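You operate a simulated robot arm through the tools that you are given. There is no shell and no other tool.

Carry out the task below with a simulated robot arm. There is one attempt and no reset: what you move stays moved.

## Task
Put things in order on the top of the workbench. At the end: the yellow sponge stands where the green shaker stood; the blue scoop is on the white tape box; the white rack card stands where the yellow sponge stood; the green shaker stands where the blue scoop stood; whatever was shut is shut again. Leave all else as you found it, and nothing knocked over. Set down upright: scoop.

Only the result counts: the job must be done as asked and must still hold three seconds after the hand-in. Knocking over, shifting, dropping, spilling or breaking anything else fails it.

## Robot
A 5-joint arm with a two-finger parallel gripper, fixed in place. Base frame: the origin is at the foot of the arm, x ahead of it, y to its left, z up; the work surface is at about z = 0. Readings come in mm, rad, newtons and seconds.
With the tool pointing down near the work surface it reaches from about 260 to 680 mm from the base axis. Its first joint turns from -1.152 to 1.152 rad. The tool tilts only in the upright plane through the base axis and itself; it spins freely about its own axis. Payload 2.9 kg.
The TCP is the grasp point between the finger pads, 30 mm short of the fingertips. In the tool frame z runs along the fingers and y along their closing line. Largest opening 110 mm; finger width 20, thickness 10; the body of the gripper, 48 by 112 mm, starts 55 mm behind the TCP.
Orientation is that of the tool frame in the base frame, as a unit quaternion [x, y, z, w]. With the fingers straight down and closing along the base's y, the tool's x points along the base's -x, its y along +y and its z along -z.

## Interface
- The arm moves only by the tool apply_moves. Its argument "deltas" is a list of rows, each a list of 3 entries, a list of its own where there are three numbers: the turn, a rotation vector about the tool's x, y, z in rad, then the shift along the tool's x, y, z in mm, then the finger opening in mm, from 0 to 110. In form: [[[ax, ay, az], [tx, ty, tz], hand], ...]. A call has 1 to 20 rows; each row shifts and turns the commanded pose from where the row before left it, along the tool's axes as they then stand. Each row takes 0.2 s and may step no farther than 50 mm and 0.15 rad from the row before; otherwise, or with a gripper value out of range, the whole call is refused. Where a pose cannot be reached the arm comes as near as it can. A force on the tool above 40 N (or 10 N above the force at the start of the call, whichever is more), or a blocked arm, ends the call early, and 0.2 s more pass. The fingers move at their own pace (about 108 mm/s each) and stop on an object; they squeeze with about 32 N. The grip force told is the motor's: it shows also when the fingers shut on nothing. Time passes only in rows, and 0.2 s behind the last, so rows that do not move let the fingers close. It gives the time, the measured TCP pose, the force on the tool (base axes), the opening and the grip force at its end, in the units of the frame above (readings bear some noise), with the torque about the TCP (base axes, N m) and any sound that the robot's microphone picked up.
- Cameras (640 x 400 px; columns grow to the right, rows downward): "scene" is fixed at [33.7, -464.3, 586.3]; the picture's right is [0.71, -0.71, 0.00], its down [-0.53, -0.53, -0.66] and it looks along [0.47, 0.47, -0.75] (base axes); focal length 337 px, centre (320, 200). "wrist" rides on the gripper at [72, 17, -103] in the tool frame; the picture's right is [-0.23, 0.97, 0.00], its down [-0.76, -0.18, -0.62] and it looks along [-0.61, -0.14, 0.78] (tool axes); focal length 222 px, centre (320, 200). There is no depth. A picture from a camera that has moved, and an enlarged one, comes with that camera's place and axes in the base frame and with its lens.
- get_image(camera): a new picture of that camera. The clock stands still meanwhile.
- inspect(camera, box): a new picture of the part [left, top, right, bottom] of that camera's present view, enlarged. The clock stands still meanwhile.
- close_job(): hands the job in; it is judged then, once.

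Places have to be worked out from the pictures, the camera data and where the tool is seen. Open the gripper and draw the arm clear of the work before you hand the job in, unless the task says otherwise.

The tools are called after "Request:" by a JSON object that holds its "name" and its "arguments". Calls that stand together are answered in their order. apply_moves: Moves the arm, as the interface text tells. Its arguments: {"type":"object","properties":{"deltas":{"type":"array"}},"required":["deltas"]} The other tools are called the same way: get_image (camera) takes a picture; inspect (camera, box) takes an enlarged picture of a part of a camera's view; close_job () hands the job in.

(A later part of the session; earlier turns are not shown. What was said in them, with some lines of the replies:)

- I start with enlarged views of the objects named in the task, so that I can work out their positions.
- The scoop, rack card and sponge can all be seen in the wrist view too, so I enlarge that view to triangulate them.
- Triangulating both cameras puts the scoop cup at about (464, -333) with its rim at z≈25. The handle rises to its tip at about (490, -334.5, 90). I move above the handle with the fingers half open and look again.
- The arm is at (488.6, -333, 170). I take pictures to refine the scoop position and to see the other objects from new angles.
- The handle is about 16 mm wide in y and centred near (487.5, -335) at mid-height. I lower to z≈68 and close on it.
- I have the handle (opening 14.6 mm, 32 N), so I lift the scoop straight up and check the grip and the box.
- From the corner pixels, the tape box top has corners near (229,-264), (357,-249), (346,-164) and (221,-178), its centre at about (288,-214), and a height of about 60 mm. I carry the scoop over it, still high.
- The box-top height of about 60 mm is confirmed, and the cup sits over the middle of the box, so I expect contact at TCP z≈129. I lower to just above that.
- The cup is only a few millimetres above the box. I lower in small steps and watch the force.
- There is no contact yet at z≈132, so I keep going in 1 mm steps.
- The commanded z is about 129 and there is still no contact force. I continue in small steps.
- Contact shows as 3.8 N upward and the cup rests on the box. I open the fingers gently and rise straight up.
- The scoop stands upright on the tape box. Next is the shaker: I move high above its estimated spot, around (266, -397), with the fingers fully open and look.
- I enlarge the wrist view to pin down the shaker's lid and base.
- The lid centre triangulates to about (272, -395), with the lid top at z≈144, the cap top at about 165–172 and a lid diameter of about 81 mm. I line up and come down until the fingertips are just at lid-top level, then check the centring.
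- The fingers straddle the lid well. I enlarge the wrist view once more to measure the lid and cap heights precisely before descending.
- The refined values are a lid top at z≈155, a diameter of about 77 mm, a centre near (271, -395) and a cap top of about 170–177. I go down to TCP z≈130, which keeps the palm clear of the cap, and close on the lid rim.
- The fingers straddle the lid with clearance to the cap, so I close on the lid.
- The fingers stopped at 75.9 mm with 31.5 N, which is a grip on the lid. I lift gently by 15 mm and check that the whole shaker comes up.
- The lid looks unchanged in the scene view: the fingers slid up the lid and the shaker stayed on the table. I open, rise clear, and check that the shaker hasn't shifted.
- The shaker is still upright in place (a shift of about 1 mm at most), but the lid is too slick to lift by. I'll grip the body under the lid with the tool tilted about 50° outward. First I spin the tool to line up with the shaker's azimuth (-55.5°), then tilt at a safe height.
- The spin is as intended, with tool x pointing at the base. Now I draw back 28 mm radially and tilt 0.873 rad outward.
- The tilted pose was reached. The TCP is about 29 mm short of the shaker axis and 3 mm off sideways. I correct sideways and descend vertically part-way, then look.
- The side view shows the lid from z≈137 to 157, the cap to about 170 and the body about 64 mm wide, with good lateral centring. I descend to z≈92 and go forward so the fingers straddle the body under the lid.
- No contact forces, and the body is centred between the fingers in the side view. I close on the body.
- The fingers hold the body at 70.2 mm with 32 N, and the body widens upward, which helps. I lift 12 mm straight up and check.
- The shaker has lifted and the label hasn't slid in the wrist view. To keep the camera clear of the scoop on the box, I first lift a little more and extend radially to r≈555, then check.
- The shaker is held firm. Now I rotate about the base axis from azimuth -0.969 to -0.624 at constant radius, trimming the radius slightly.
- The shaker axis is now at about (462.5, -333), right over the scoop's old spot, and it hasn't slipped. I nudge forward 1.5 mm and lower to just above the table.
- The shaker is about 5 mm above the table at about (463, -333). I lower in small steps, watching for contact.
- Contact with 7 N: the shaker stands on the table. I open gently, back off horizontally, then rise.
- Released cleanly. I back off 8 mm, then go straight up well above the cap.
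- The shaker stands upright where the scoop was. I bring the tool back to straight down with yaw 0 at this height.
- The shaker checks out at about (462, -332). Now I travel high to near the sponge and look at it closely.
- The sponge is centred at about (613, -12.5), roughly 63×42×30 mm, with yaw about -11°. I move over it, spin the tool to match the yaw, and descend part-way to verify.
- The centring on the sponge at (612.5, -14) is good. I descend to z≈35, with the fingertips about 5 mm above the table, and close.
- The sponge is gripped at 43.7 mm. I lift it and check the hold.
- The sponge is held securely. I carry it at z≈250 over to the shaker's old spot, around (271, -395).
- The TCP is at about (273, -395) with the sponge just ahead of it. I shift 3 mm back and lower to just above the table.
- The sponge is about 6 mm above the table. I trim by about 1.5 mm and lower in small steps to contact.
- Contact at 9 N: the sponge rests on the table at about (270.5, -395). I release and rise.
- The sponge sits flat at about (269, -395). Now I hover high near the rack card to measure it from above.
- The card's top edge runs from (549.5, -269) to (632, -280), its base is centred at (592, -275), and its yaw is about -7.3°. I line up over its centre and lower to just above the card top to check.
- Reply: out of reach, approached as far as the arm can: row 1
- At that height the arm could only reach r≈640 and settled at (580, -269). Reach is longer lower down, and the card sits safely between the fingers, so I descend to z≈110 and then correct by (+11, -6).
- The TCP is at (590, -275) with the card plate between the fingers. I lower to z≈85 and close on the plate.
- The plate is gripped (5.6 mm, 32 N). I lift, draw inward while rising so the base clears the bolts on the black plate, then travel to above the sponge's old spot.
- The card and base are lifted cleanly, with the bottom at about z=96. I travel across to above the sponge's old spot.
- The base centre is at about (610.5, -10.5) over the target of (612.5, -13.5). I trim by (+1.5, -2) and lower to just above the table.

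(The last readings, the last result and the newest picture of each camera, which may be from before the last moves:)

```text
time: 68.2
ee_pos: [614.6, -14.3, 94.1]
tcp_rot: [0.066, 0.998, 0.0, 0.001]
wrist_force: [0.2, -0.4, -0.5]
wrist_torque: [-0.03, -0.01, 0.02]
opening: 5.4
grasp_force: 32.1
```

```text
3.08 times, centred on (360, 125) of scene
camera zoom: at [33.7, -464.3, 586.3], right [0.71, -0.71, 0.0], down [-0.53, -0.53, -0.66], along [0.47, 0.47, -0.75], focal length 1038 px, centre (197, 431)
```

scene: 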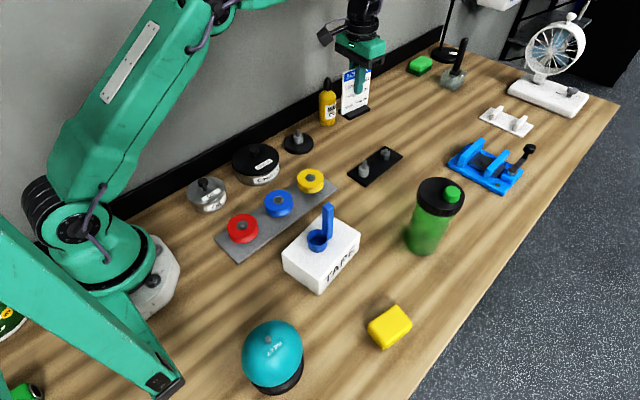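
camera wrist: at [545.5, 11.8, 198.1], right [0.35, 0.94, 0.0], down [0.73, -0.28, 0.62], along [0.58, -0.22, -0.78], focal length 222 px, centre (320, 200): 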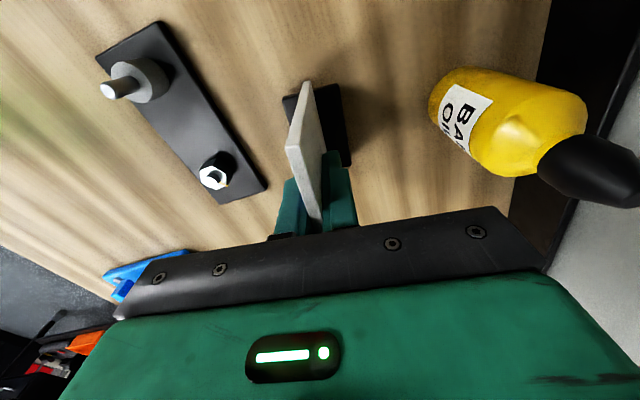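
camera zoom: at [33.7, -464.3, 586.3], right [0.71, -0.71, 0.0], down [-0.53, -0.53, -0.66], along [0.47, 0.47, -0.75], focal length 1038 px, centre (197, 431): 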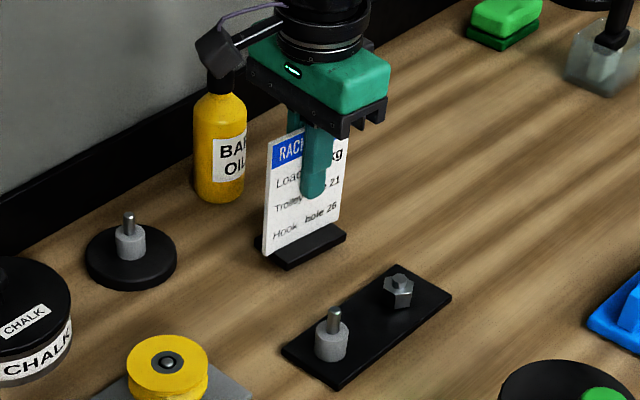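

Now the TCP reads (614.6, -14.3), so I trim 2.5 mm back and lower in small steps to contact.

Request:
{"name": "apply_moves", "arguments": {"deltas": [[[0, 0, 0], [2.5, 0.2, 0], 0], [[0, 0, 0], [0, 0, 3], 0], [[0, 0, 0], [0, 0, 3], 0], [[0, 0, 0], [0, 0, 0], 0]]}}

Request:
{"name": "apply_moves", "arguments": {"deltas": [[[0, 0, 0], [0, 0, 1], 0], [[0, 0, 0], [0, 0, 0], 0]]}}

Request:
{"name": "apply_moves", "arguments": {"deltas": [[[0, 0, 0], [0, 0, 1], 0], [[0, 0, 0], [0, 0, 0], 0]]}}

```text
time: 69.2
ee_pos: [611.1, -14.5, 88.3]
tcp_rot: [0.066, 0.998, 0.0, 0.0]
wrist_force: [0.1, 0.2, 0.4]
wrist_torque: [0.0, 0.03, 0.01]
opening: 5.5
grasp_force: 32.0
```

```text
time: 69.8
ee_pos: [611.0, -14.2, 86.8]
tcp_rot: [0.065, 0.998, 0.001, 0.0]
wrist_force: [0.4, 1.0, -0.9]
wrist_torque: [0.0, 0.01, 0.02]
opening: 5.6
grasp_force: 31.7
```

```text
time: 70.4
ee_pos: [611.3, -14.7, 85.6]
tcp_rot: [0.066, 0.998, 0.0, 0.0]
wrist_force: [0.5, 0.8, -0.1]
wrist_torque: [0.02, 0.01, 0.02]
opening: 5.8
grasp_force: 32.0
```

z is at about 85.6 with no contact yet, so I continue in 1 mm steps.

Request:
{"name": "apply_moves", "arguments": {"deltas": [[[0, 0, 0], [0, 0, 1], 0], [[0, 0, 0], [0, 0, 0], 0]]}}

Request:
{"name": "apply_moves", "arguments": {"deltas": [[[0, 0, 0], [0, 0, 0.7], 0], [[0, 0, 0], [0, 0, 0], 0]]}}

```text
time: 71.0
ee_pos: [611.4, -14.0, 84.9]
tcp_rot: [0.066, 0.998, -0.001, 0.0]
wrist_force: [0.0, -0.3, 2.4]
wrist_torque: [0.01, 0.13, -0.02]
opening: 5.4
grasp_force: 31.5
```

```text
time: 71.6
ee_pos: [611.3, -14.2, 85.5]
tcp_rot: [0.065, 0.998, 0.0, 0.0]
wrist_force: [-2.5, -0.9, 6.1]
wrist_torque: [-0.06, 0.21, 0.01]
opening: 5.4
grasp_force: 31.8
```

Contact at 6 N: the card's base is on the table. I open gradually and rise straight up.

Request:
{"name": "apply_moves", "arguments": {"deltas": [[[0, 0, 0], [0, 0, 0], 8], [[0, 0, 0], [0, 0, 0], 14], [[0, 0, 0], [0, 0, 0], 30], [[0, 0, 0], [0, 0, 0], 55], [[0, 0, 0], [0, 0, -20], 55], [[0, 0, 0], [0, 0, -40], 55], [[0, 0, 0], [0, 0, -40], 55], [[0, 0, 0], [0, 0, 0], 55]]}}

Request:
{"name": "get_image", "arguments": {"camera": "wrist"}}

Request:
{"name": "get_image", "arguments": {"camera": "scene"}}

Request:
{"name": "inspect", "arguments": {"camera": "scene", "box": [290, 60, 430, 190]}}

```text
time: 73.4
ee_pos: [610.6, -14.3, 183.6]
tcp_rot: [0.065, 0.998, 0.0, 0.0]
wrist_force: [0.0, 0.2, 0.1]
wrist_torque: [-0.04, 0.01, 0.01]
opening: 55.2
grasp_force: 0.1
```

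```text
taken
camera wrist: at [540.7, 11.8, 286.5], right [0.35, 0.94, 0.0], down [0.73, -0.28, 0.62], along [0.58, -0.22, -0.78], focal length 222 px, centre (320, 200)
```

wrist: 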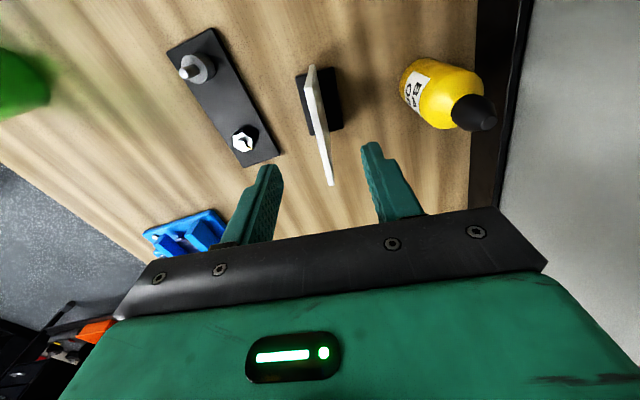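

```text
taken
```

scene: 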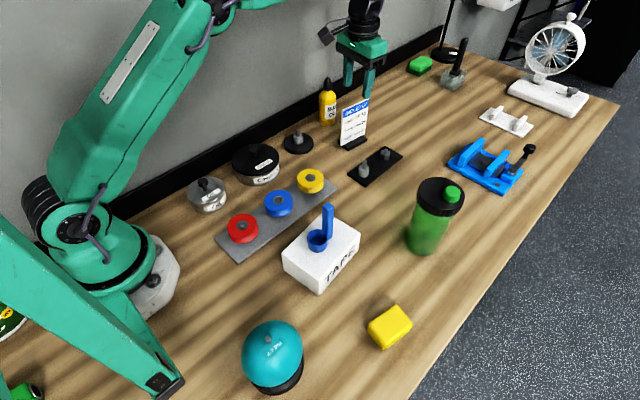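

```text
3.08 times, centred on (360, 125) of scene
camera zoom: at [33.7, -464.3, 586.3], right [0.71, -0.71, 0.0], down [-0.53, -0.53, -0.66], along [0.47, 0.47, -0.75], focal length 1038 px, centre (197, 431)
```

zoom: 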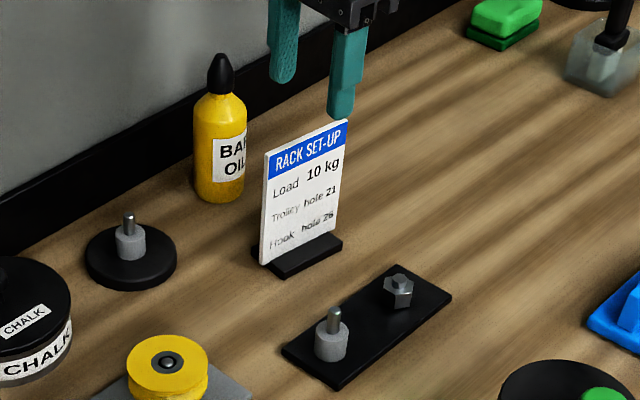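

The card stands at (613, -13), where the sponge was. I draw the arm up and back to about its starting pose, open the gripper, and make a final check of everything.

Request:
{"name": "apply_moves", "arguments": {"deltas": [[[0, 0, 0], [0, 0, -40], 55], [[0, 0, 0], [0, 0, -30], 70], [[0, 0, -0.13], [0, 0, 0], 90], [[0, 0, 0], [32, -31, 0], 110], [[0, 0, 0], [32, -31, 0], 110], [[0, 0, 0], [32, -31, 0], 110], [[0, 0, 0], [32, -31, 0], 110], [[0, 0, 0], [32, -31, 0], 110], [[0, 0, 0], [32, -31, 0], 110], [[0, 0, 0], [32, -31, -15], 110], [[0, 0, 0], [0, 0, 0], 110], [[0, 0, 0], [0, 0, 0], 110]]}}

Request:
{"name": "get_image", "arguments": {"camera": "scene"}}

Request:
{"name": "get_image", "arguments": {"camera": "wrist"}}

Request:
{"name": "inspect", "arguments": {"camera": "scene", "box": [220, 180, 480, 380]}}

```text
time: 76.0
ee_pos: [385.7, -232.0, 270.0]
tcp_rot: [0.0, 1.0, 0.0, 0.0]
wrist_force: [0.0, 0.1, -0.3]
wrist_torque: [0.0, -0.03, 0.01]
opening: 109.8
grasp_force: 0.1
```

```text
taken
```

scene: 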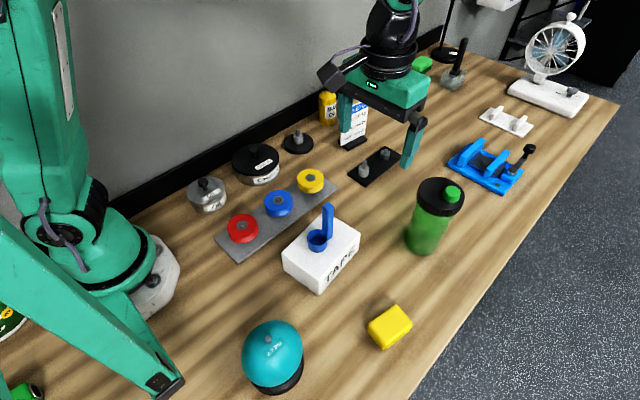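

```text
taken
camera wrist: at [314.7, -214.8, 374.1], right [0.23, 0.97, 0.0], down [0.76, -0.18, 0.62], along [0.61, -0.14, -0.78], focal length 222 px, centre (320, 200)
```

wrist: 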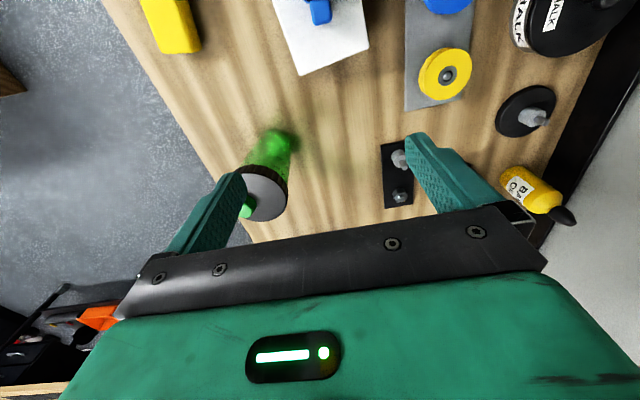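

```text
2.00 times, centred on (350, 280) of scene
camera zoom: at [33.7, -464.3, 586.3], right [0.71, -0.71, 0.0], down [-0.53, -0.53, -0.66], along [0.47, 0.47, -0.75], focal length 675 px, centre (260, 40)
```

zoom: 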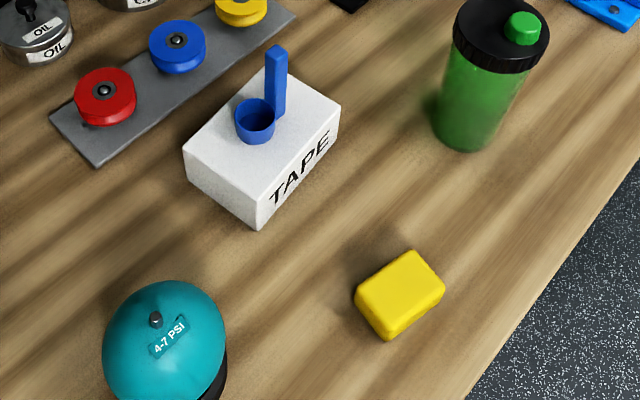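

Every item is where it should be and standing:
- **Scoop:** upright on the tape box.
- **Shaker:** on the scoop's old spot.
- **Sponge:** on the shaker's old spot.
- **Rack card:** on the sponge's old spot.

Everything else looks untouched, nothing was opened, and the arm is clear with the gripper open, so I hand the job in.

Request:
{"name": "close_job", "arguments": {}}

```text
The job is handed in.
```

The job is handed in, and the last pictures showed everything placed as asked and standing. The result of the judging has not come back to me.

| Item | Where it is now | Position (mm) |
|---|---|---|
| Blue scoop | upright on the white tape box | cup near (281, -213) |
| Green shaker | where the scoop stood | about (463, -333) |
| Yellow sponge | where the shaker stood | about (270, -395) |
| White rack card | where the sponge stood | about (613, -13) |

- **Shaker:** my first grip, on its lid, slipped. The shaker stayed upright and shifted about 1 mm. I then picked it up by the body with the tool tilted.
- **Accuracy:** the positions come from the pictures and from noisy arm readings, so each could be off by a few millimetres.
- **Everything else:** nothing was opened. The other objects look as I found them in the last pictures, and the arm finished open and clear of the work.
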